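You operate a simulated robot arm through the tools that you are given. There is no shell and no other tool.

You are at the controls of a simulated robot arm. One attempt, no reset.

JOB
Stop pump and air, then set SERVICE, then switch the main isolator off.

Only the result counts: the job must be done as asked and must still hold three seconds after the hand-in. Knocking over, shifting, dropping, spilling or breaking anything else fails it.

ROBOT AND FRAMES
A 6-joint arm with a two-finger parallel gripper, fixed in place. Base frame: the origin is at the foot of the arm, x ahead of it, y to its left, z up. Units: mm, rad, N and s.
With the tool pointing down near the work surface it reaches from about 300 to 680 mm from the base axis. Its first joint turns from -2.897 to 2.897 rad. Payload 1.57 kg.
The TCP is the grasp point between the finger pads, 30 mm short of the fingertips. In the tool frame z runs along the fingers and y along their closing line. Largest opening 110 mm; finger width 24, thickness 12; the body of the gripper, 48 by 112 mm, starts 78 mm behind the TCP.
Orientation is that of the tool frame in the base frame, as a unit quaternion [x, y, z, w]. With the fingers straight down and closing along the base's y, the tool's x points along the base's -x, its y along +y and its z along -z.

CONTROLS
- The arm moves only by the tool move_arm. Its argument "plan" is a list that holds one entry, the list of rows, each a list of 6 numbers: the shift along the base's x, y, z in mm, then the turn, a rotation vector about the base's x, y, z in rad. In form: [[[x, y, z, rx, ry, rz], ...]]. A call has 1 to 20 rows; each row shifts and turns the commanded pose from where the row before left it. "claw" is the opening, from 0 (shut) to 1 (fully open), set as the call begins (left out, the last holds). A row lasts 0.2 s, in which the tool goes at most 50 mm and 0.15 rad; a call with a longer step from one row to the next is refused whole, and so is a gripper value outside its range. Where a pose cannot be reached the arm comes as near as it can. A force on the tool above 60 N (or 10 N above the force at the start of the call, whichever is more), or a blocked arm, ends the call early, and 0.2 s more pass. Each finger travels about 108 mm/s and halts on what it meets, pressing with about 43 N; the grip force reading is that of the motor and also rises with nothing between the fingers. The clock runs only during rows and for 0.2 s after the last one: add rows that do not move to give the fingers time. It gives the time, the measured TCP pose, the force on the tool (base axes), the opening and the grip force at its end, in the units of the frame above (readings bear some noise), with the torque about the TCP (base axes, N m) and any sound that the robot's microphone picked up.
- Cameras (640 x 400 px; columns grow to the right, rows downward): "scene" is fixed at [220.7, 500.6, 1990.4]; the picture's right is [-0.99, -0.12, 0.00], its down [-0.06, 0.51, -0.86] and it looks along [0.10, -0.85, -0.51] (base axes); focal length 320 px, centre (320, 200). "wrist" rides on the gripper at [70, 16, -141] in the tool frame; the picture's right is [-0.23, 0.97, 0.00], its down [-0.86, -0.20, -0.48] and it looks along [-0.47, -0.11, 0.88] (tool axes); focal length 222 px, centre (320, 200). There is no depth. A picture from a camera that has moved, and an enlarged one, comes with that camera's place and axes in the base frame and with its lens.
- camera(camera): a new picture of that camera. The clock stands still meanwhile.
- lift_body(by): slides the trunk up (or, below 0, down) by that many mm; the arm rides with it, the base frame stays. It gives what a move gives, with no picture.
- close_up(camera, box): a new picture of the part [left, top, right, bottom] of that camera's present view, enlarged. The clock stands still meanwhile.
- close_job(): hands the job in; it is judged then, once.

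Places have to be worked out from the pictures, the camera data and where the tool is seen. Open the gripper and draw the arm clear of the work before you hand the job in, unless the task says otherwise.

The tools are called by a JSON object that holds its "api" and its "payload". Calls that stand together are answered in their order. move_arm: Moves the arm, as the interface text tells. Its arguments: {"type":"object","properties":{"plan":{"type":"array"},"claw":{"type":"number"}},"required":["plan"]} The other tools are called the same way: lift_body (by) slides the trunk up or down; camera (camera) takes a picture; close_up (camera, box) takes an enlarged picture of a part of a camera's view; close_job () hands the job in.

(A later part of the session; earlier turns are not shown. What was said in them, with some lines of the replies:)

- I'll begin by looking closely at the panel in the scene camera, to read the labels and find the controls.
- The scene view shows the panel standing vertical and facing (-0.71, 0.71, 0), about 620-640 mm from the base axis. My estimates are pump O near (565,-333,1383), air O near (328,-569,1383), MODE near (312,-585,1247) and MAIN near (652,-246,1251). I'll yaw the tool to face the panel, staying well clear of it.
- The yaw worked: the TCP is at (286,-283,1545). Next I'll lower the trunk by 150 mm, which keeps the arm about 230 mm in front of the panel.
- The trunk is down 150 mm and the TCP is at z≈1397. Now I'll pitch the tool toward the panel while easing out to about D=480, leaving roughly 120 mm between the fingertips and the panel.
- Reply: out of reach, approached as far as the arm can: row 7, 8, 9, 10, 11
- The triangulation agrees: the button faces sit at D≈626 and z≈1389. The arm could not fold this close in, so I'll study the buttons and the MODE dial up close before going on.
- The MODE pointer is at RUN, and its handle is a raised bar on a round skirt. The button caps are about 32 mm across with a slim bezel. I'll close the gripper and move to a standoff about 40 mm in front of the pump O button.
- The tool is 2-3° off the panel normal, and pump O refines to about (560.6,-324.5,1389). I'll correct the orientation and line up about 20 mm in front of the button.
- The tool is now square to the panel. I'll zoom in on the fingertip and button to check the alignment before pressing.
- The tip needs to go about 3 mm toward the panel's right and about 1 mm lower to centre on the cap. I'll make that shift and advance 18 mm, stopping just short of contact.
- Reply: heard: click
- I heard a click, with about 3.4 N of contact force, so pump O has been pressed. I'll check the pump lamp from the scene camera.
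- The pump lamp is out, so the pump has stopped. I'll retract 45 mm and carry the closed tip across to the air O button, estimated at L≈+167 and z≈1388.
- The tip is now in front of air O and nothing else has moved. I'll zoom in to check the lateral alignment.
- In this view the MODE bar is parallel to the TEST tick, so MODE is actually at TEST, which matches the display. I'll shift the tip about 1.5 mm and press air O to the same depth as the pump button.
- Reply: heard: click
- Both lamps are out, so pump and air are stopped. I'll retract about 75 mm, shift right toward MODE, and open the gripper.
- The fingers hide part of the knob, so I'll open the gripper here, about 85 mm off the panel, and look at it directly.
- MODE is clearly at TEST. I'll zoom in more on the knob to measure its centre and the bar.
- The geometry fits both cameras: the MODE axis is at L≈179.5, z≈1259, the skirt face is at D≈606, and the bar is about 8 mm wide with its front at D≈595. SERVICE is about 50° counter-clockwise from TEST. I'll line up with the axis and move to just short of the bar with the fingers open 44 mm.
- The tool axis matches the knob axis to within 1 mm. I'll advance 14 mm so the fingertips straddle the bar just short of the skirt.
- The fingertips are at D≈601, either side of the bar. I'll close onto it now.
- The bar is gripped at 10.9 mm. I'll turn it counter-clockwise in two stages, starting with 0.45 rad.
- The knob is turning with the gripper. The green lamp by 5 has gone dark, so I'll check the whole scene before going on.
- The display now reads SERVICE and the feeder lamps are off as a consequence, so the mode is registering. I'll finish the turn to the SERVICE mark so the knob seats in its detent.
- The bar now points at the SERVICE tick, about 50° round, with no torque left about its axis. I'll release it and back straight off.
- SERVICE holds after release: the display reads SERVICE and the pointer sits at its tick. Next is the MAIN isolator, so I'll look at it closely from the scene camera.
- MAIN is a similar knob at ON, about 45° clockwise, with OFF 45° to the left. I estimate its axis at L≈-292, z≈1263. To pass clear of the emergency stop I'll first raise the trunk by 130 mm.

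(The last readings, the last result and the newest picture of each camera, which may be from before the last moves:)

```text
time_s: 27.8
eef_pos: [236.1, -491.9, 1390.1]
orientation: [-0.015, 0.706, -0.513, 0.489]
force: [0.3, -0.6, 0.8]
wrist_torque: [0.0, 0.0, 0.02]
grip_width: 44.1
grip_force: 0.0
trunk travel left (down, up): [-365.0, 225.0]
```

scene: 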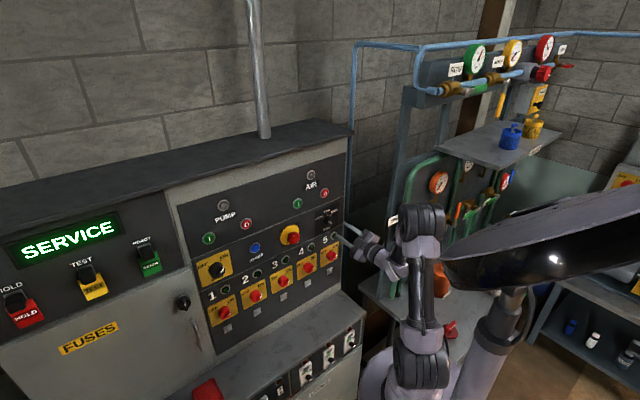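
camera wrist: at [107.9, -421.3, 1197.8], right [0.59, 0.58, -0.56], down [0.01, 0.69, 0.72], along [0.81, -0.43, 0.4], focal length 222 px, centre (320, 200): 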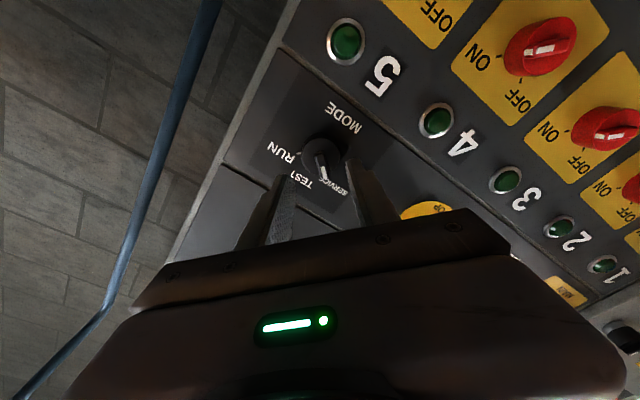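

I'm at z≈1390. I'll ease out to D≈545 and travel left to L≈-292, turning the tool 92° clockwise on the way so it matches the bar's ON angle.

{"api": "move_arm", "payload": {"plan": [[[10.5, -10.5, 0, 0, 0, 0], [10.5, -10.5, 0, 0, 0, 0], [27.9, 27.9, 0, 0.0951, -0.0951, 0], [27.9, 27.9, 0, 0.0951, -0.0951, 0], [27.9, 27.9, 0, 0.0951, -0.0951, 0], [27.9, 27.9, 0, 0.0951, -0.0951, 0], [27.9, 27.9, 0, 0.0951, -0.0951, 0], [27.9, 27.9, 0, 0.0951, -0.0951, 0], [27.9, 27.9, 0, 0.0951, -0.0951, 0], [27.9, 27.9, 0, 0.0951, -0.0951, 0], [27.9, 27.9, 0, 0.0951, -0.0951, 0], [27.9, 27.9, 0, 0.0951, -0.0951, 0], [27.9, 27.9, 0, 0.0951, -0.0951, 0], [27.9, 27.9, 0, 0.0951, -0.0951, 0], [0, 0, 0, 0, 0, 0]]]}}

{"api": "camera", "payload": {"camera": "scene"}}

{"api": "camera", "payload": {"camera": "wrist"}}

```text
time_s: 31.0
eef_pos: [589.2, -177.4, 1389.4]
orientation: [0.502, 0.499, 0.0, 0.706]
force: [-1.1, 0.0, -0.5]
wrist_torque: [-0.01, 0.0, 0.02]
grip_width: 43.9
grip_force: 0.1
trunk travel left (down, up): [-365.0, 225.0]
```

```text
taken
```

scene: 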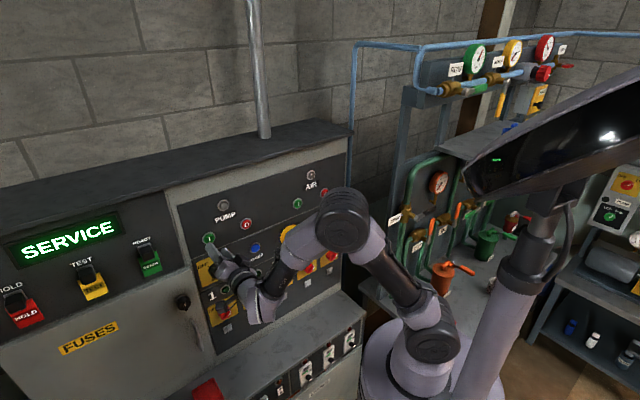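

```text
taken
camera wrist: at [533.7, -34.8, 1350.0], right [0.37, 0.37, 0.85], down [-0.87, -0.19, 0.46], along [0.33, -0.91, 0.25], focal length 222 px, centre (320, 200)
```

wrist: 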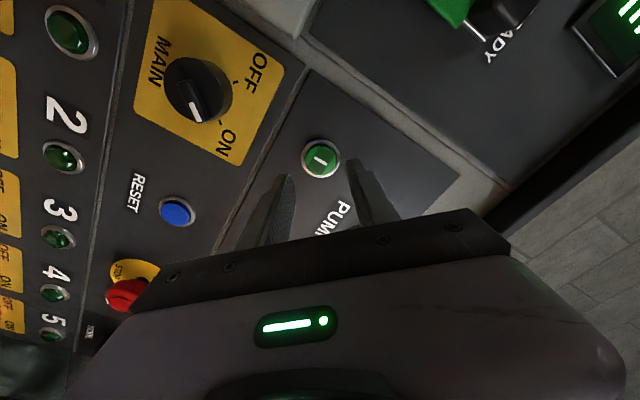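

The arm is now at L≈-291 with the closing line perpendicular to the bar's ON angle, and the E-stop looks untouched. I'll measure MAIN from this view before lowering.

{"api": "close_up", "payload": {"camera": "wrist", "box": [120, 30, 280, 130]}}

{"api": "close_up", "payload": {"camera": "scene", "box": [185, 225, 345, 325]}}

```text
4.00 times, centred on (200, 80) of wrist
camera zoom: at [533.7, -34.8, 1350.0], right [0.37, 0.37, 0.85], down [-0.87, -0.19, 0.46], along [0.33, -0.91, 0.25], focal length 888 px, centre (800, 680)
```

zoom: 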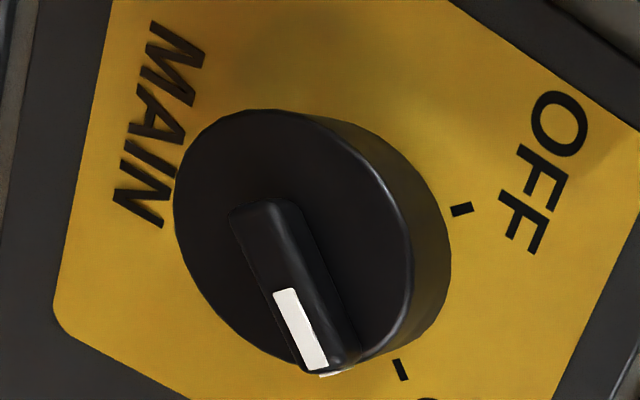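

```text
4.00 times, centred on (265, 275) of scene
camera zoom: at [220.7, 500.6, 1990.4], right [-0.99, -0.12, 0.0], down [-0.06, 0.51, -0.86], along [0.1, -0.85, -0.51], focal length 1279 px, centre (540, -100)
```

zoom: 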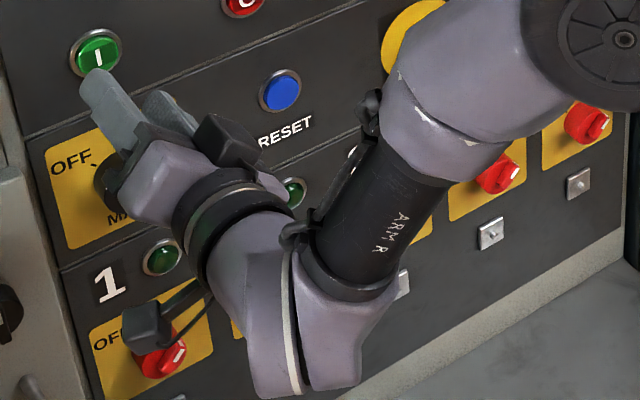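

Triangulating MAIN gives a skirt front at D≈606, an axis near L≈-291.5, z≈1265, and the bar front at D≈594. I'll back off 15 mm for margin, then lower the trunk by 125 mm to its height.

{"api": "move_arm", "payload": {"plan": [[[-5.3, 5.3, 0, 0, 0, 0], [-5.3, 5.3, 0, 0, 0, 0], [0, 0, 0, 0, 0, 0]]]}}

{"api": "lift_body", "payload": {"by": -125}}

{"api": "camera", "payload": {"camera": "wrist"}}

{"api": "close_up", "payload": {"camera": "wrist", "box": [240, 90, 400, 190]}}

{"api": "camera", "payload": {"camera": "scene"}}

```text
time_s: 31.8
eef_pos: [579.2, -165.6, 1387.9]
orientation: [0.501, 0.499, -0.001, 0.707]
force: [0.3, -1.0, 0.8]
wrist_torque: [0.06, 0.04, 0.01]
grip_width: 43.9
grip_force: 0.1
trunk travel left (down, up): [-365.0, 225.0]
```

```text
time_s: 33.3
eef_pos: [580.4, -166.0, 1263.4]
orientation: [0.501, 0.5, -0.002, 0.706]
force: [-0.3, -0.4, -0.7]
wrist_torque: [0.0, 0.0, 0.01]
grip_width: 43.8
grip_force: 0.0
trunk travel left (down, up): [-240.0, 350.0]
```

```text
taken
camera wrist: at [524.0, -23.9, 1224.8], right [0.38, 0.37, 0.85], down [-0.87, -0.19, 0.46], along [0.33, -0.91, 0.25], focal length 222 px, centre (320, 200)
```

wrist: 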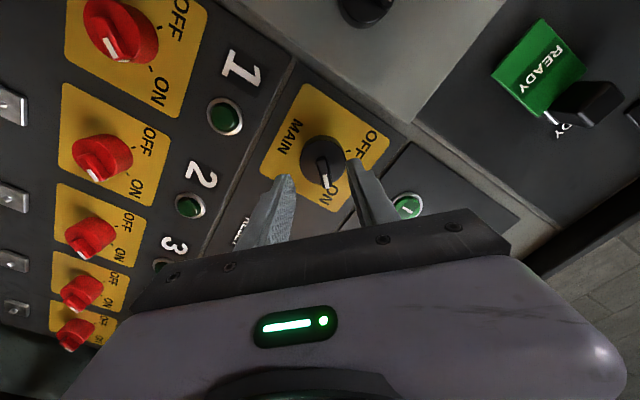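

```text
4.00 times, centred on (320, 140) of wrist
camera zoom: at [524.0, -23.9, 1224.8], right [0.38, 0.37, 0.85], down [-0.87, -0.19, 0.46], along [0.33, -0.91, 0.25], focal length 888 px, centre (320, 440)
```

zoom: 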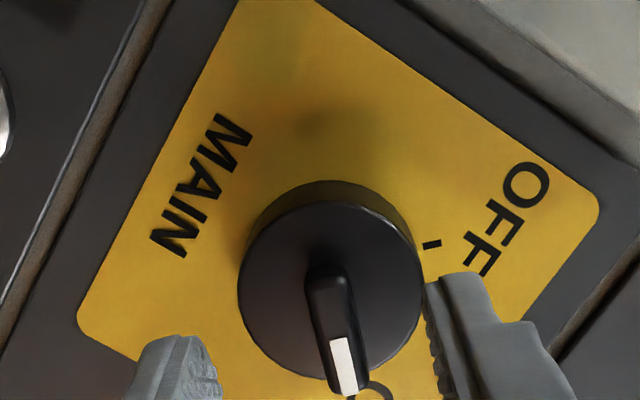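

```text
taken
```

scene: 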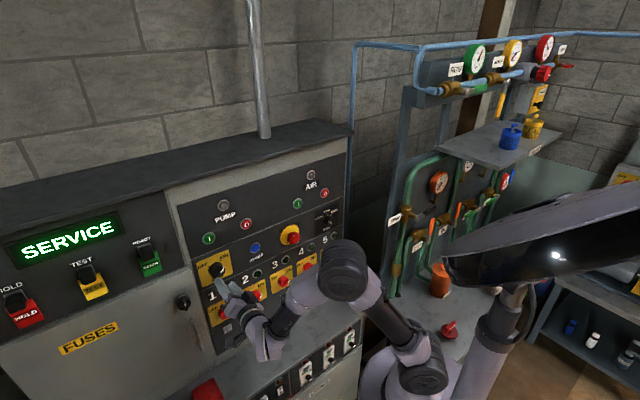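

The knob axis sits about 1.8 mm to the right and 3.4 mm above the tool axis. I'll make that correction and advance to tip D≈588, still short of the bar front.

{"api": "move_arm", "payload": {"plan": [[[-1.27, -1.27, 3.3, 0, 0, 0], [7.1, -7.1, 0, 0, 0, 0], [7.1, -7.1, 0, 0, 0, 0], [7.1, -7.1, 0, 0, 0, 0], [0, 0, 0, 0, 0, 0]]], "claw": 0.4}}

{"api": "close_up", "payload": {"camera": "wrist", "box": [240, 110, 400, 210]}}

{"api": "close_up", "payload": {"camera": "scene", "box": [175, 240, 275, 302]}}

```text
time_s: 34.5
eef_pos: [600.5, -189.2, 1267.1]
orientation: [0.501, 0.499, -0.001, 0.707]
force: [0.4, -0.4, 1.1]
wrist_torque: [0.0, 0.02, 0.01]
grip_width: 44.1
grip_force: 0.1
trunk travel left (down, up): [-240.0, 350.0]
```

```text
4.00 times, centred on (320, 160) of wrist
camera zoom: at [543.5, -46.3, 1227.7], right [0.38, 0.37, 0.85], down [-0.87, -0.19, 0.46], along [0.33, -0.91, 0.25], focal length 888 px, centre (320, 360)
```

zoom: 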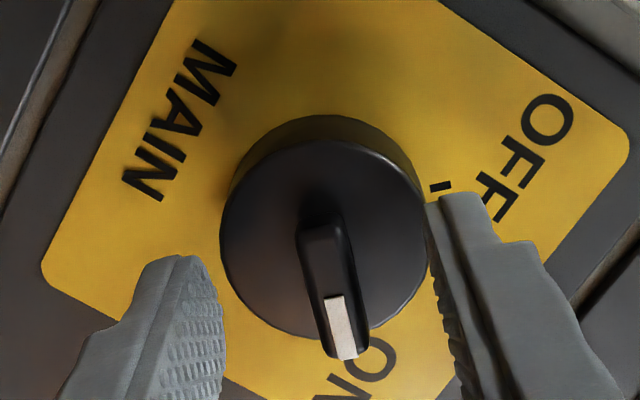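

```text
6.40 times, centred on (225, 271) of scene
camera zoom: at [220.7, 500.6, 1990.4], right [-0.99, -0.12, 0.0], down [-0.06, 0.51, -0.86], along [0.1, -0.85, -0.51], focal length 2046 px, centre (928, -254)
```

zoom: 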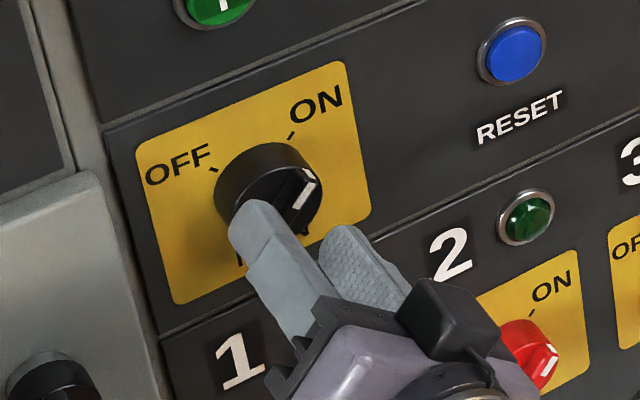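

The disc centre now lines up with the tool axis to within a millimetre. I'll advance 14 mm to straddle the bar and then close on it.

{"api": "move_arm", "payload": {"plan": [[[3.3, -3.3, 0, 0, 0, 0], [3.3, -3.3, 0, 0, 0, 0], [3.3, -3.3, 0, 0, 0, 0], [0, 0, 0, 0, 0, 0]]], "claw": 0.4}}

{"api": "move_arm", "payload": {"plan": [[[0, 0, 0, 0, 0, 0], [0, 0, 0, 0, 0, 0], [0, 0, 0, 0, 0, 0], [0, 0, 0, 0, 0, 0]]], "claw": 0}}

{"api": "close_up", "payload": {"camera": "wrist", "box": [240, 110, 400, 210]}}

{"api": "close_up", "payload": {"camera": "scene", "box": [175, 240, 275, 302]}}

```text
time_s: 35.5
eef_pos: [609.1, -198.0, 1266.2]
orientation: [0.501, 0.5, -0.001, 0.707]
force: [-0.9, 0.2, 0.0]
wrist_torque: [0.01, 0.01, 0.04]
grip_width: 43.6
grip_force: 0.2
trunk travel left (down, up): [-240.0, 350.0]
```

```text
time_s: 36.5
eef_pos: [609.7, -199.3, 1267.2]
orientation: [0.5, 0.5, -0.002, 0.707]
force: [3.6, 1.7, 5.4]
wrist_torque: [0.09, 0.07, 0.48]
grip_width: 10.9
grip_force: 28.3
trunk travel left (down, up): [-240.0, 350.0]
```

```text
4.00 times, centred on (320, 160) of wrist
camera zoom: at [553.8, -56.1, 1228.4], right [0.38, 0.37, 0.85], down [-0.87, -0.19, 0.46], along [0.33, -0.91, 0.25], focal length 888 px, centre (320, 360)
```

zoom: 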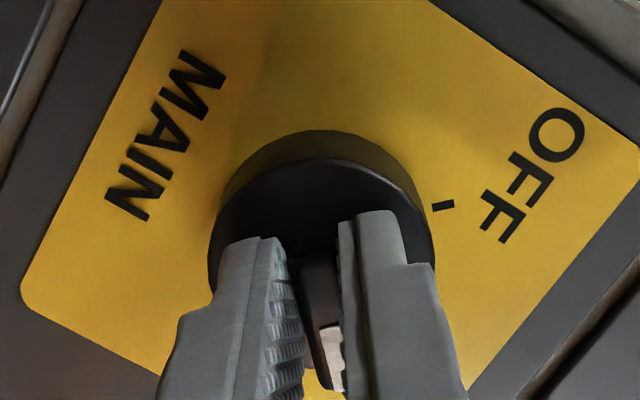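

```text
6.40 times, centred on (225, 271) of scene
camera zoom: at [220.7, 500.6, 1990.4], right [-0.99, -0.12, 0.0], down [-0.06, 0.51, -0.86], along [0.1, -0.85, -0.51], focal length 2046 px, centre (928, -254)
```

zoom: 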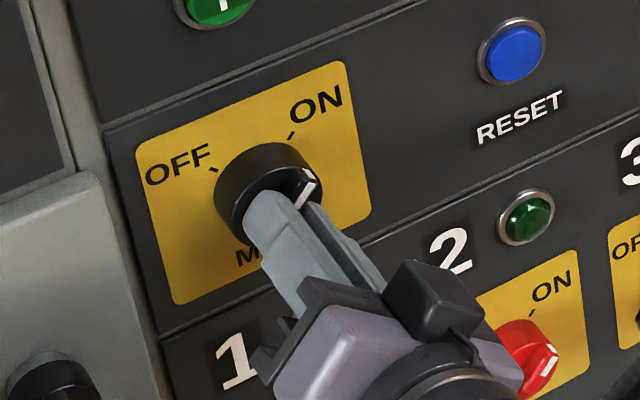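

MAIN's bar is gripped at 10.9 mm with low side forces. I'll turn it counter-clockwise, 0.8 rad first.

{"api": "move_arm", "payload": {"plan": [[[0, 0, 0, -0.0707, 0.0707, 0], [0, 0, 0, -0.0707, 0.0707, 0], [0, 0, 0, -0.0707, 0.0707, 0], [0, 0, 0, -0.0707, 0.0707, 0], [0, 0, 0, -0.0707, 0.0707, 0], [0, 0, 0, -0.0707, 0.0707, 0], [0, 0, 0, -0.0707, 0.0707, 0], [0, 0, 0, -0.0707, 0.0707, 0], [0, 0, 0, 0, 0, 0]]], "claw": 0}}

{"api": "close_up", "payload": {"camera": "scene", "box": [175, 240, 275, 302]}}

```text
time_s: 38.5
eef_pos: [609.7, -199.4, 1267.7]
orientation: [0.266, 0.655, -0.277, 0.651]
force: [0.3, -1.3, 4.2]
wrist_torque: [-0.29, -0.33, 0.09]
grip_width: 10.7
grip_force: 28.9
trunk travel left (down, up): [-240.0, 350.0]
```

```text
6.40 times, centred on (225, 271) of scene
camera zoom: at [220.7, 500.6, 1990.4], right [-0.99, -0.12, 0.0], down [-0.06, 0.51, -0.86], along [0.1, -0.85, -0.51], focal length 2046 px, centre (928, -254)
```

zoom: 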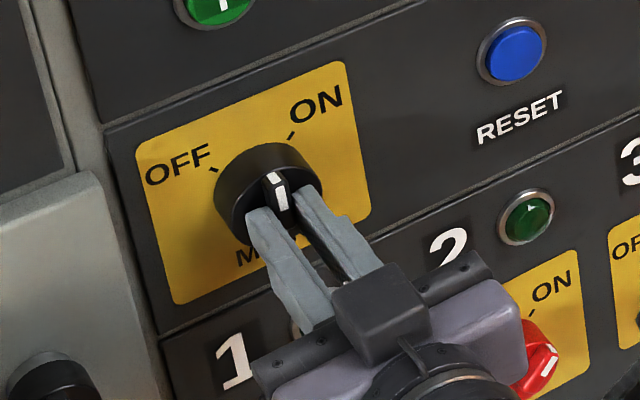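

The knob follows smoothly and is now about vertical. I'll complete the second half of the turn to OFF.

{"api": "move_arm", "payload": {"plan": [[[0, 0, 0, -0.0707, 0.0707, 0], [0, 0, 0, -0.0707, 0.0707, 0], [0, 0, 0, -0.0707, 0.0707, 0], [0, 0, 0, -0.0707, 0.0707, 0], [0, 0, 0, -0.0707, 0.0707, 0], [0, 0, 0, -0.0707, 0.0707, 0], [0, 0, 0, -0.0707, 0.0707, 0], [0, 0, 0, -0.0566, 0.0566, 0], [0, 0, 0, 0, 0, 0]]], "claw": 0}}

{"api": "close_up", "payload": {"camera": "scene", "box": [175, 240, 275, 302]}}

{"api": "camera", "payload": {"camera": "scene"}}

{"api": "close_up", "payload": {"camera": "wrist", "box": [240, 110, 400, 210]}}

```text
time_s: 40.5
eef_pos: [609.7, -200.3, 1267.5]
orientation: [-0.003, 0.706, -0.504, 0.498]
force: [-0.6, -4.5, 6.5]
wrist_torque: [0.16, -0.44, 0.32]
grip_width: 10.7
grip_force: 28.6
trunk travel left (down, up): [-240.0, 350.0]
```

```text
6.40 times, centred on (225, 271) of scene
camera zoom: at [220.7, 500.6, 1990.4], right [-0.99, -0.12, 0.0], down [-0.06, 0.51, -0.86], along [0.1, -0.85, -0.51], focal length 2046 px, centre (928, -254)
```

zoom: 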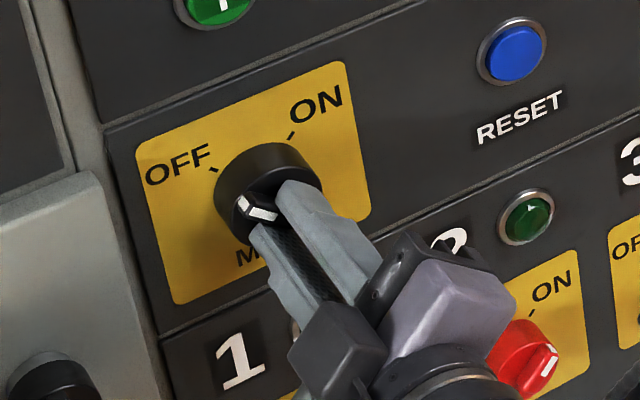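

```text
taken
```

scene: 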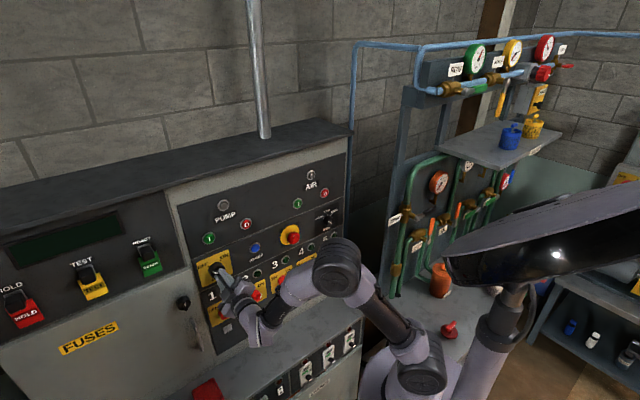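

```text
4.00 times, centred on (320, 160) of wrist
camera zoom: at [482.7, -127.3, 1205.0], right [0.6, 0.6, -0.54], down [-0.01, 0.67, 0.74], along [0.8, -0.44, 0.41], focal length 888 px, centre (320, 360)
```

zoom: 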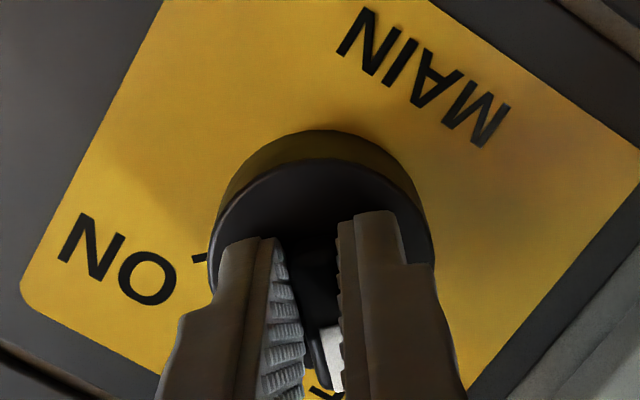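

The display has gone dark, so the main isolator registers as off, and the pointer is at the OFF mark. I'll release and back straight off.

{"api": "move_arm", "payload": {"plan": [[[0, 0, 0, 0, 0, 0], [0, 0, 0, 0, 0, 0], [0, 0, 0, 0, 0, 0], [-5, 5, 0, 0, 0, 0], [-7, 7, 0, 0, 0, 0], [-10, 10, 0, 0, 0, 0], [-10, 10, 0, 0, 0, 0], [0, 0, 0, 0, 0, 0]]], "claw": 0.4}}

{"api": "close_up", "payload": {"camera": "scene", "box": [175, 240, 275, 302]}}

{"api": "camera", "payload": {"camera": "scene"}}

```text
time_s: 42.3
eef_pos: [578.1, -168.5, 1267.0]
orientation: [-0.002, 0.706, -0.503, 0.499]
force: [0.5, 0.4, -1.1]
wrist_torque: [-0.01, 0.02, 0.02]
grip_width: 43.9
grip_force: 0.0
trunk travel left (down, up): [-240.0, 350.0]
```

```text
6.40 times, centred on (225, 271) of scene
camera zoom: at [220.7, 500.6, 1990.4], right [-0.99, -0.12, 0.0], down [-0.06, 0.51, -0.86], along [0.1, -0.85, -0.51], focal length 2046 px, centre (928, -254)
```

zoom: 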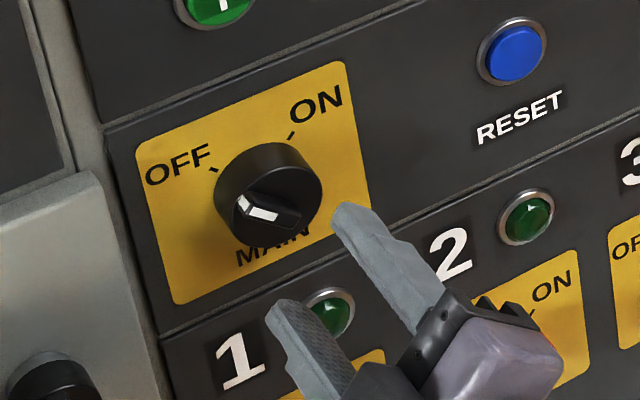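

```text
taken
```

scene: 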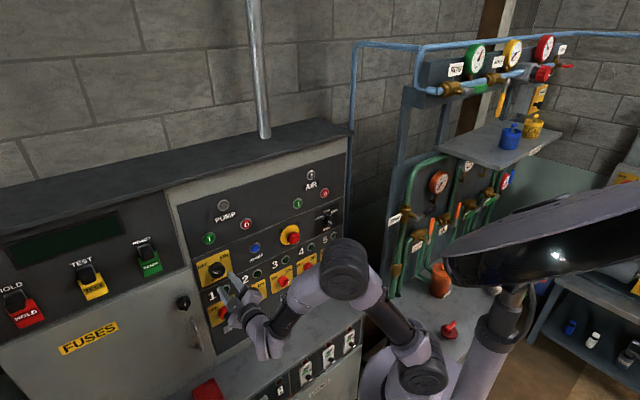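

MAIN sits at OFF and the display stays dark after release. I'll retract another 60 mm or so, open the gripper fully, then check the final state.

{"api": "move_arm", "payload": {"plan": [[[-10.6, 10.6, 0, 0, 0, 0], [-10.6, 10.6, 0, 0, 0, 0], [-10.6, 10.6, 0, 0, 0, 0], [-10.6, 10.6, 0, 0, 0, 0], [0, 0, 0, 0, 0, 0]]], "claw": 0.4}}

{"api": "lift_body", "payload": {"by": 150}}

{"api": "move_arm", "payload": {"plan": [[[0, 0, 0, 0, 0, 0], [0, 0, 0, 0, 0, 0], [0, 0, 0, 0, 0, 0], [0, 0, 0, 0, 0, 0], [0, 0, 0, 0, 0, 0]]], "claw": 1}}

{"api": "camera", "payload": {"camera": "scene"}}

{"api": "close_up", "payload": {"camera": "scene", "box": [170, 170, 370, 295]}}

{"api": "camera", "payload": {"camera": "wrist"}}

```text
time_s: 43.5
eef_pos: [534.5, -125.6, 1267.3]
orientation: [-0.002, 0.706, -0.503, 0.499]
force: [-0.3, 0.2, -0.5]
wrist_torque: [-0.01, -0.01, -0.01]
grip_width: 44.1
grip_force: 0.0
trunk travel left (down, up): [-240.0, 350.0]
```

```text
time_s: 45.3
eef_pos: [536.0, -125.5, 1417.6]
orientation: [-0.002, 0.706, -0.504, 0.498]
force: [-0.8, -0.4, 0.3]
wrist_torque: [0.0, -0.04, -0.01]
grip_width: 43.9
grip_force: 0.0
trunk travel left (down, up): [-390.0, 200.0]
```

```text
time_s: 46.5
eef_pos: [535.6, -125.6, 1417.5]
orientation: [-0.002, 0.706, -0.503, 0.499]
force: [0.5, 0.2, 0.1]
wrist_torque: [-0.01, 0.0, 0.0]
grip_width: 110.2
grip_force: 0.0
trunk travel left (down, up): [-390.0, 200.0]
```

```text
taken
```

scene: 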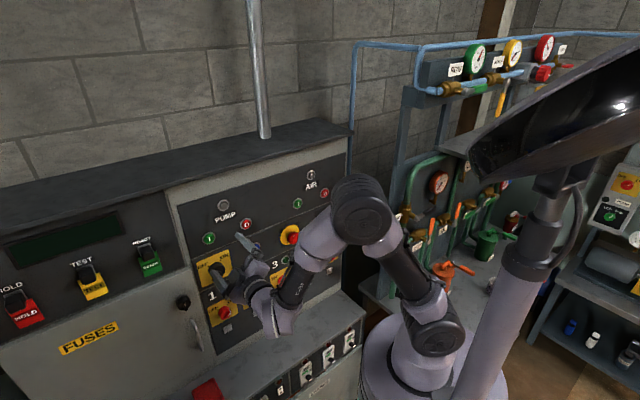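

```text
3.20 times, centred on (270, 232) of scene
camera zoom: at [220.7, 500.6, 1990.4], right [-0.99, -0.12, 0.0], down [-0.06, 0.51, -0.86], along [0.1, -0.85, -0.51], focal length 1023 px, centre (480, 96)
```

zoom: 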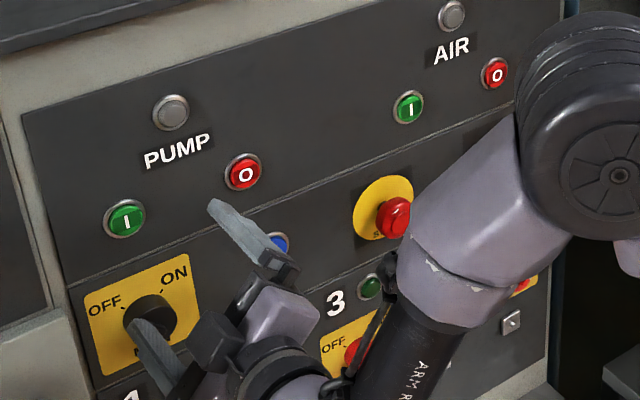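

```text
taken
camera wrist: at [408.9, -52.9, 1355.5], right [0.6, 0.6, -0.54], down [-0.01, 0.67, 0.74], along [0.8, -0.44, 0.41], focal length 222 px, centre (320, 200)
```

wrist: 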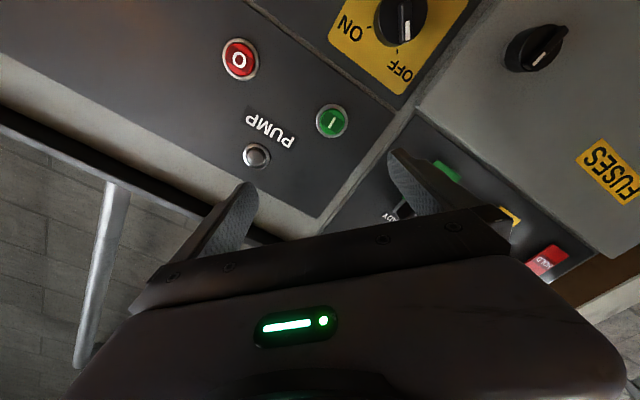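

The arm is clear and the gripper is open. I'll raise the trunk further so the arm is well away and I can check MODE and MAIN without obstruction.

{"api": "lift_body", "payload": {"by": 190}}

{"api": "camera", "payload": {"camera": "scene"}}

{"api": "close_up", "payload": {"camera": "scene", "box": [170, 180, 370, 305]}}

```text
time_s: 48.6
eef_pos: [535.0, -124.8, 1607.7]
orientation: [-0.002, 0.706, -0.503, 0.499]
force: [0.0, 0.1, 0.3]
wrist_torque: [0.03, 0.04, -0.01]
grip_width: 110.0
grip_force: 0.0
trunk travel left (down, up): [-580.0, 10.0]
```

```text
taken
```

scene: 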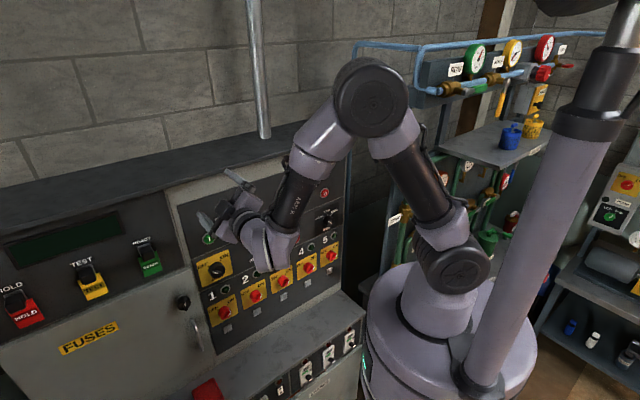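

```text
3.20 times, centred on (270, 242) of scene
camera zoom: at [220.7, 500.6, 1990.4], right [-0.99, -0.12, 0.0], down [-0.06, 0.51, -0.86], along [0.1, -0.85, -0.51], focal length 1023 px, centre (480, 64)
```

zoom: 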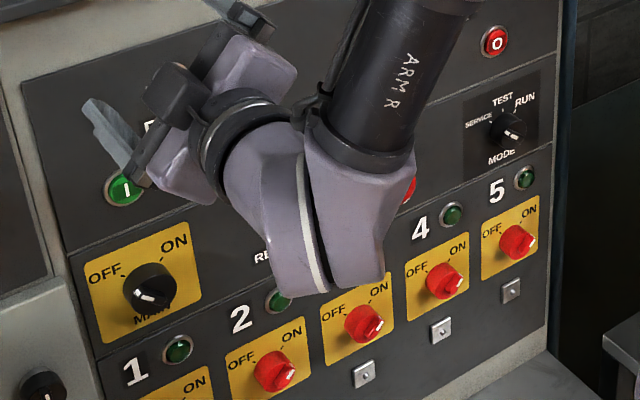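

MODE points to SERVICE and MAIN to OFF. Pump and air read stopped when last in view, the display is dark, all the feeder switches and the E-stop look untouched, and the arm is clear with the gripper open. I'm handing the job in.

{"api": "close_job", "payload": {}}

```text
The job is handed in.
```

The job is done and handed in. I don't have the judge's result.

- **Pump and air:** I pressed the pump O button, then the air O button. Each one clicked, and its lamp went out.
- **Mode:** I turned the MODE switch from TEST to SERVICE. The display changed to SERVICE and stayed there after I let go. The green lamps by switches 1–5 went out at the same time; I didn't touch those switches.
- **Main isolator:** I turned MAIN from ON to OFF. The display went dark, and the knob stayed at OFF after release.

Before hand-in I opened the gripper and raised the arm clear of the panel. In the last pictures, MODE was at SERVICE and MAIN at OFF. I saw no sign of anything else being moved or knocked, including the emergency stop.
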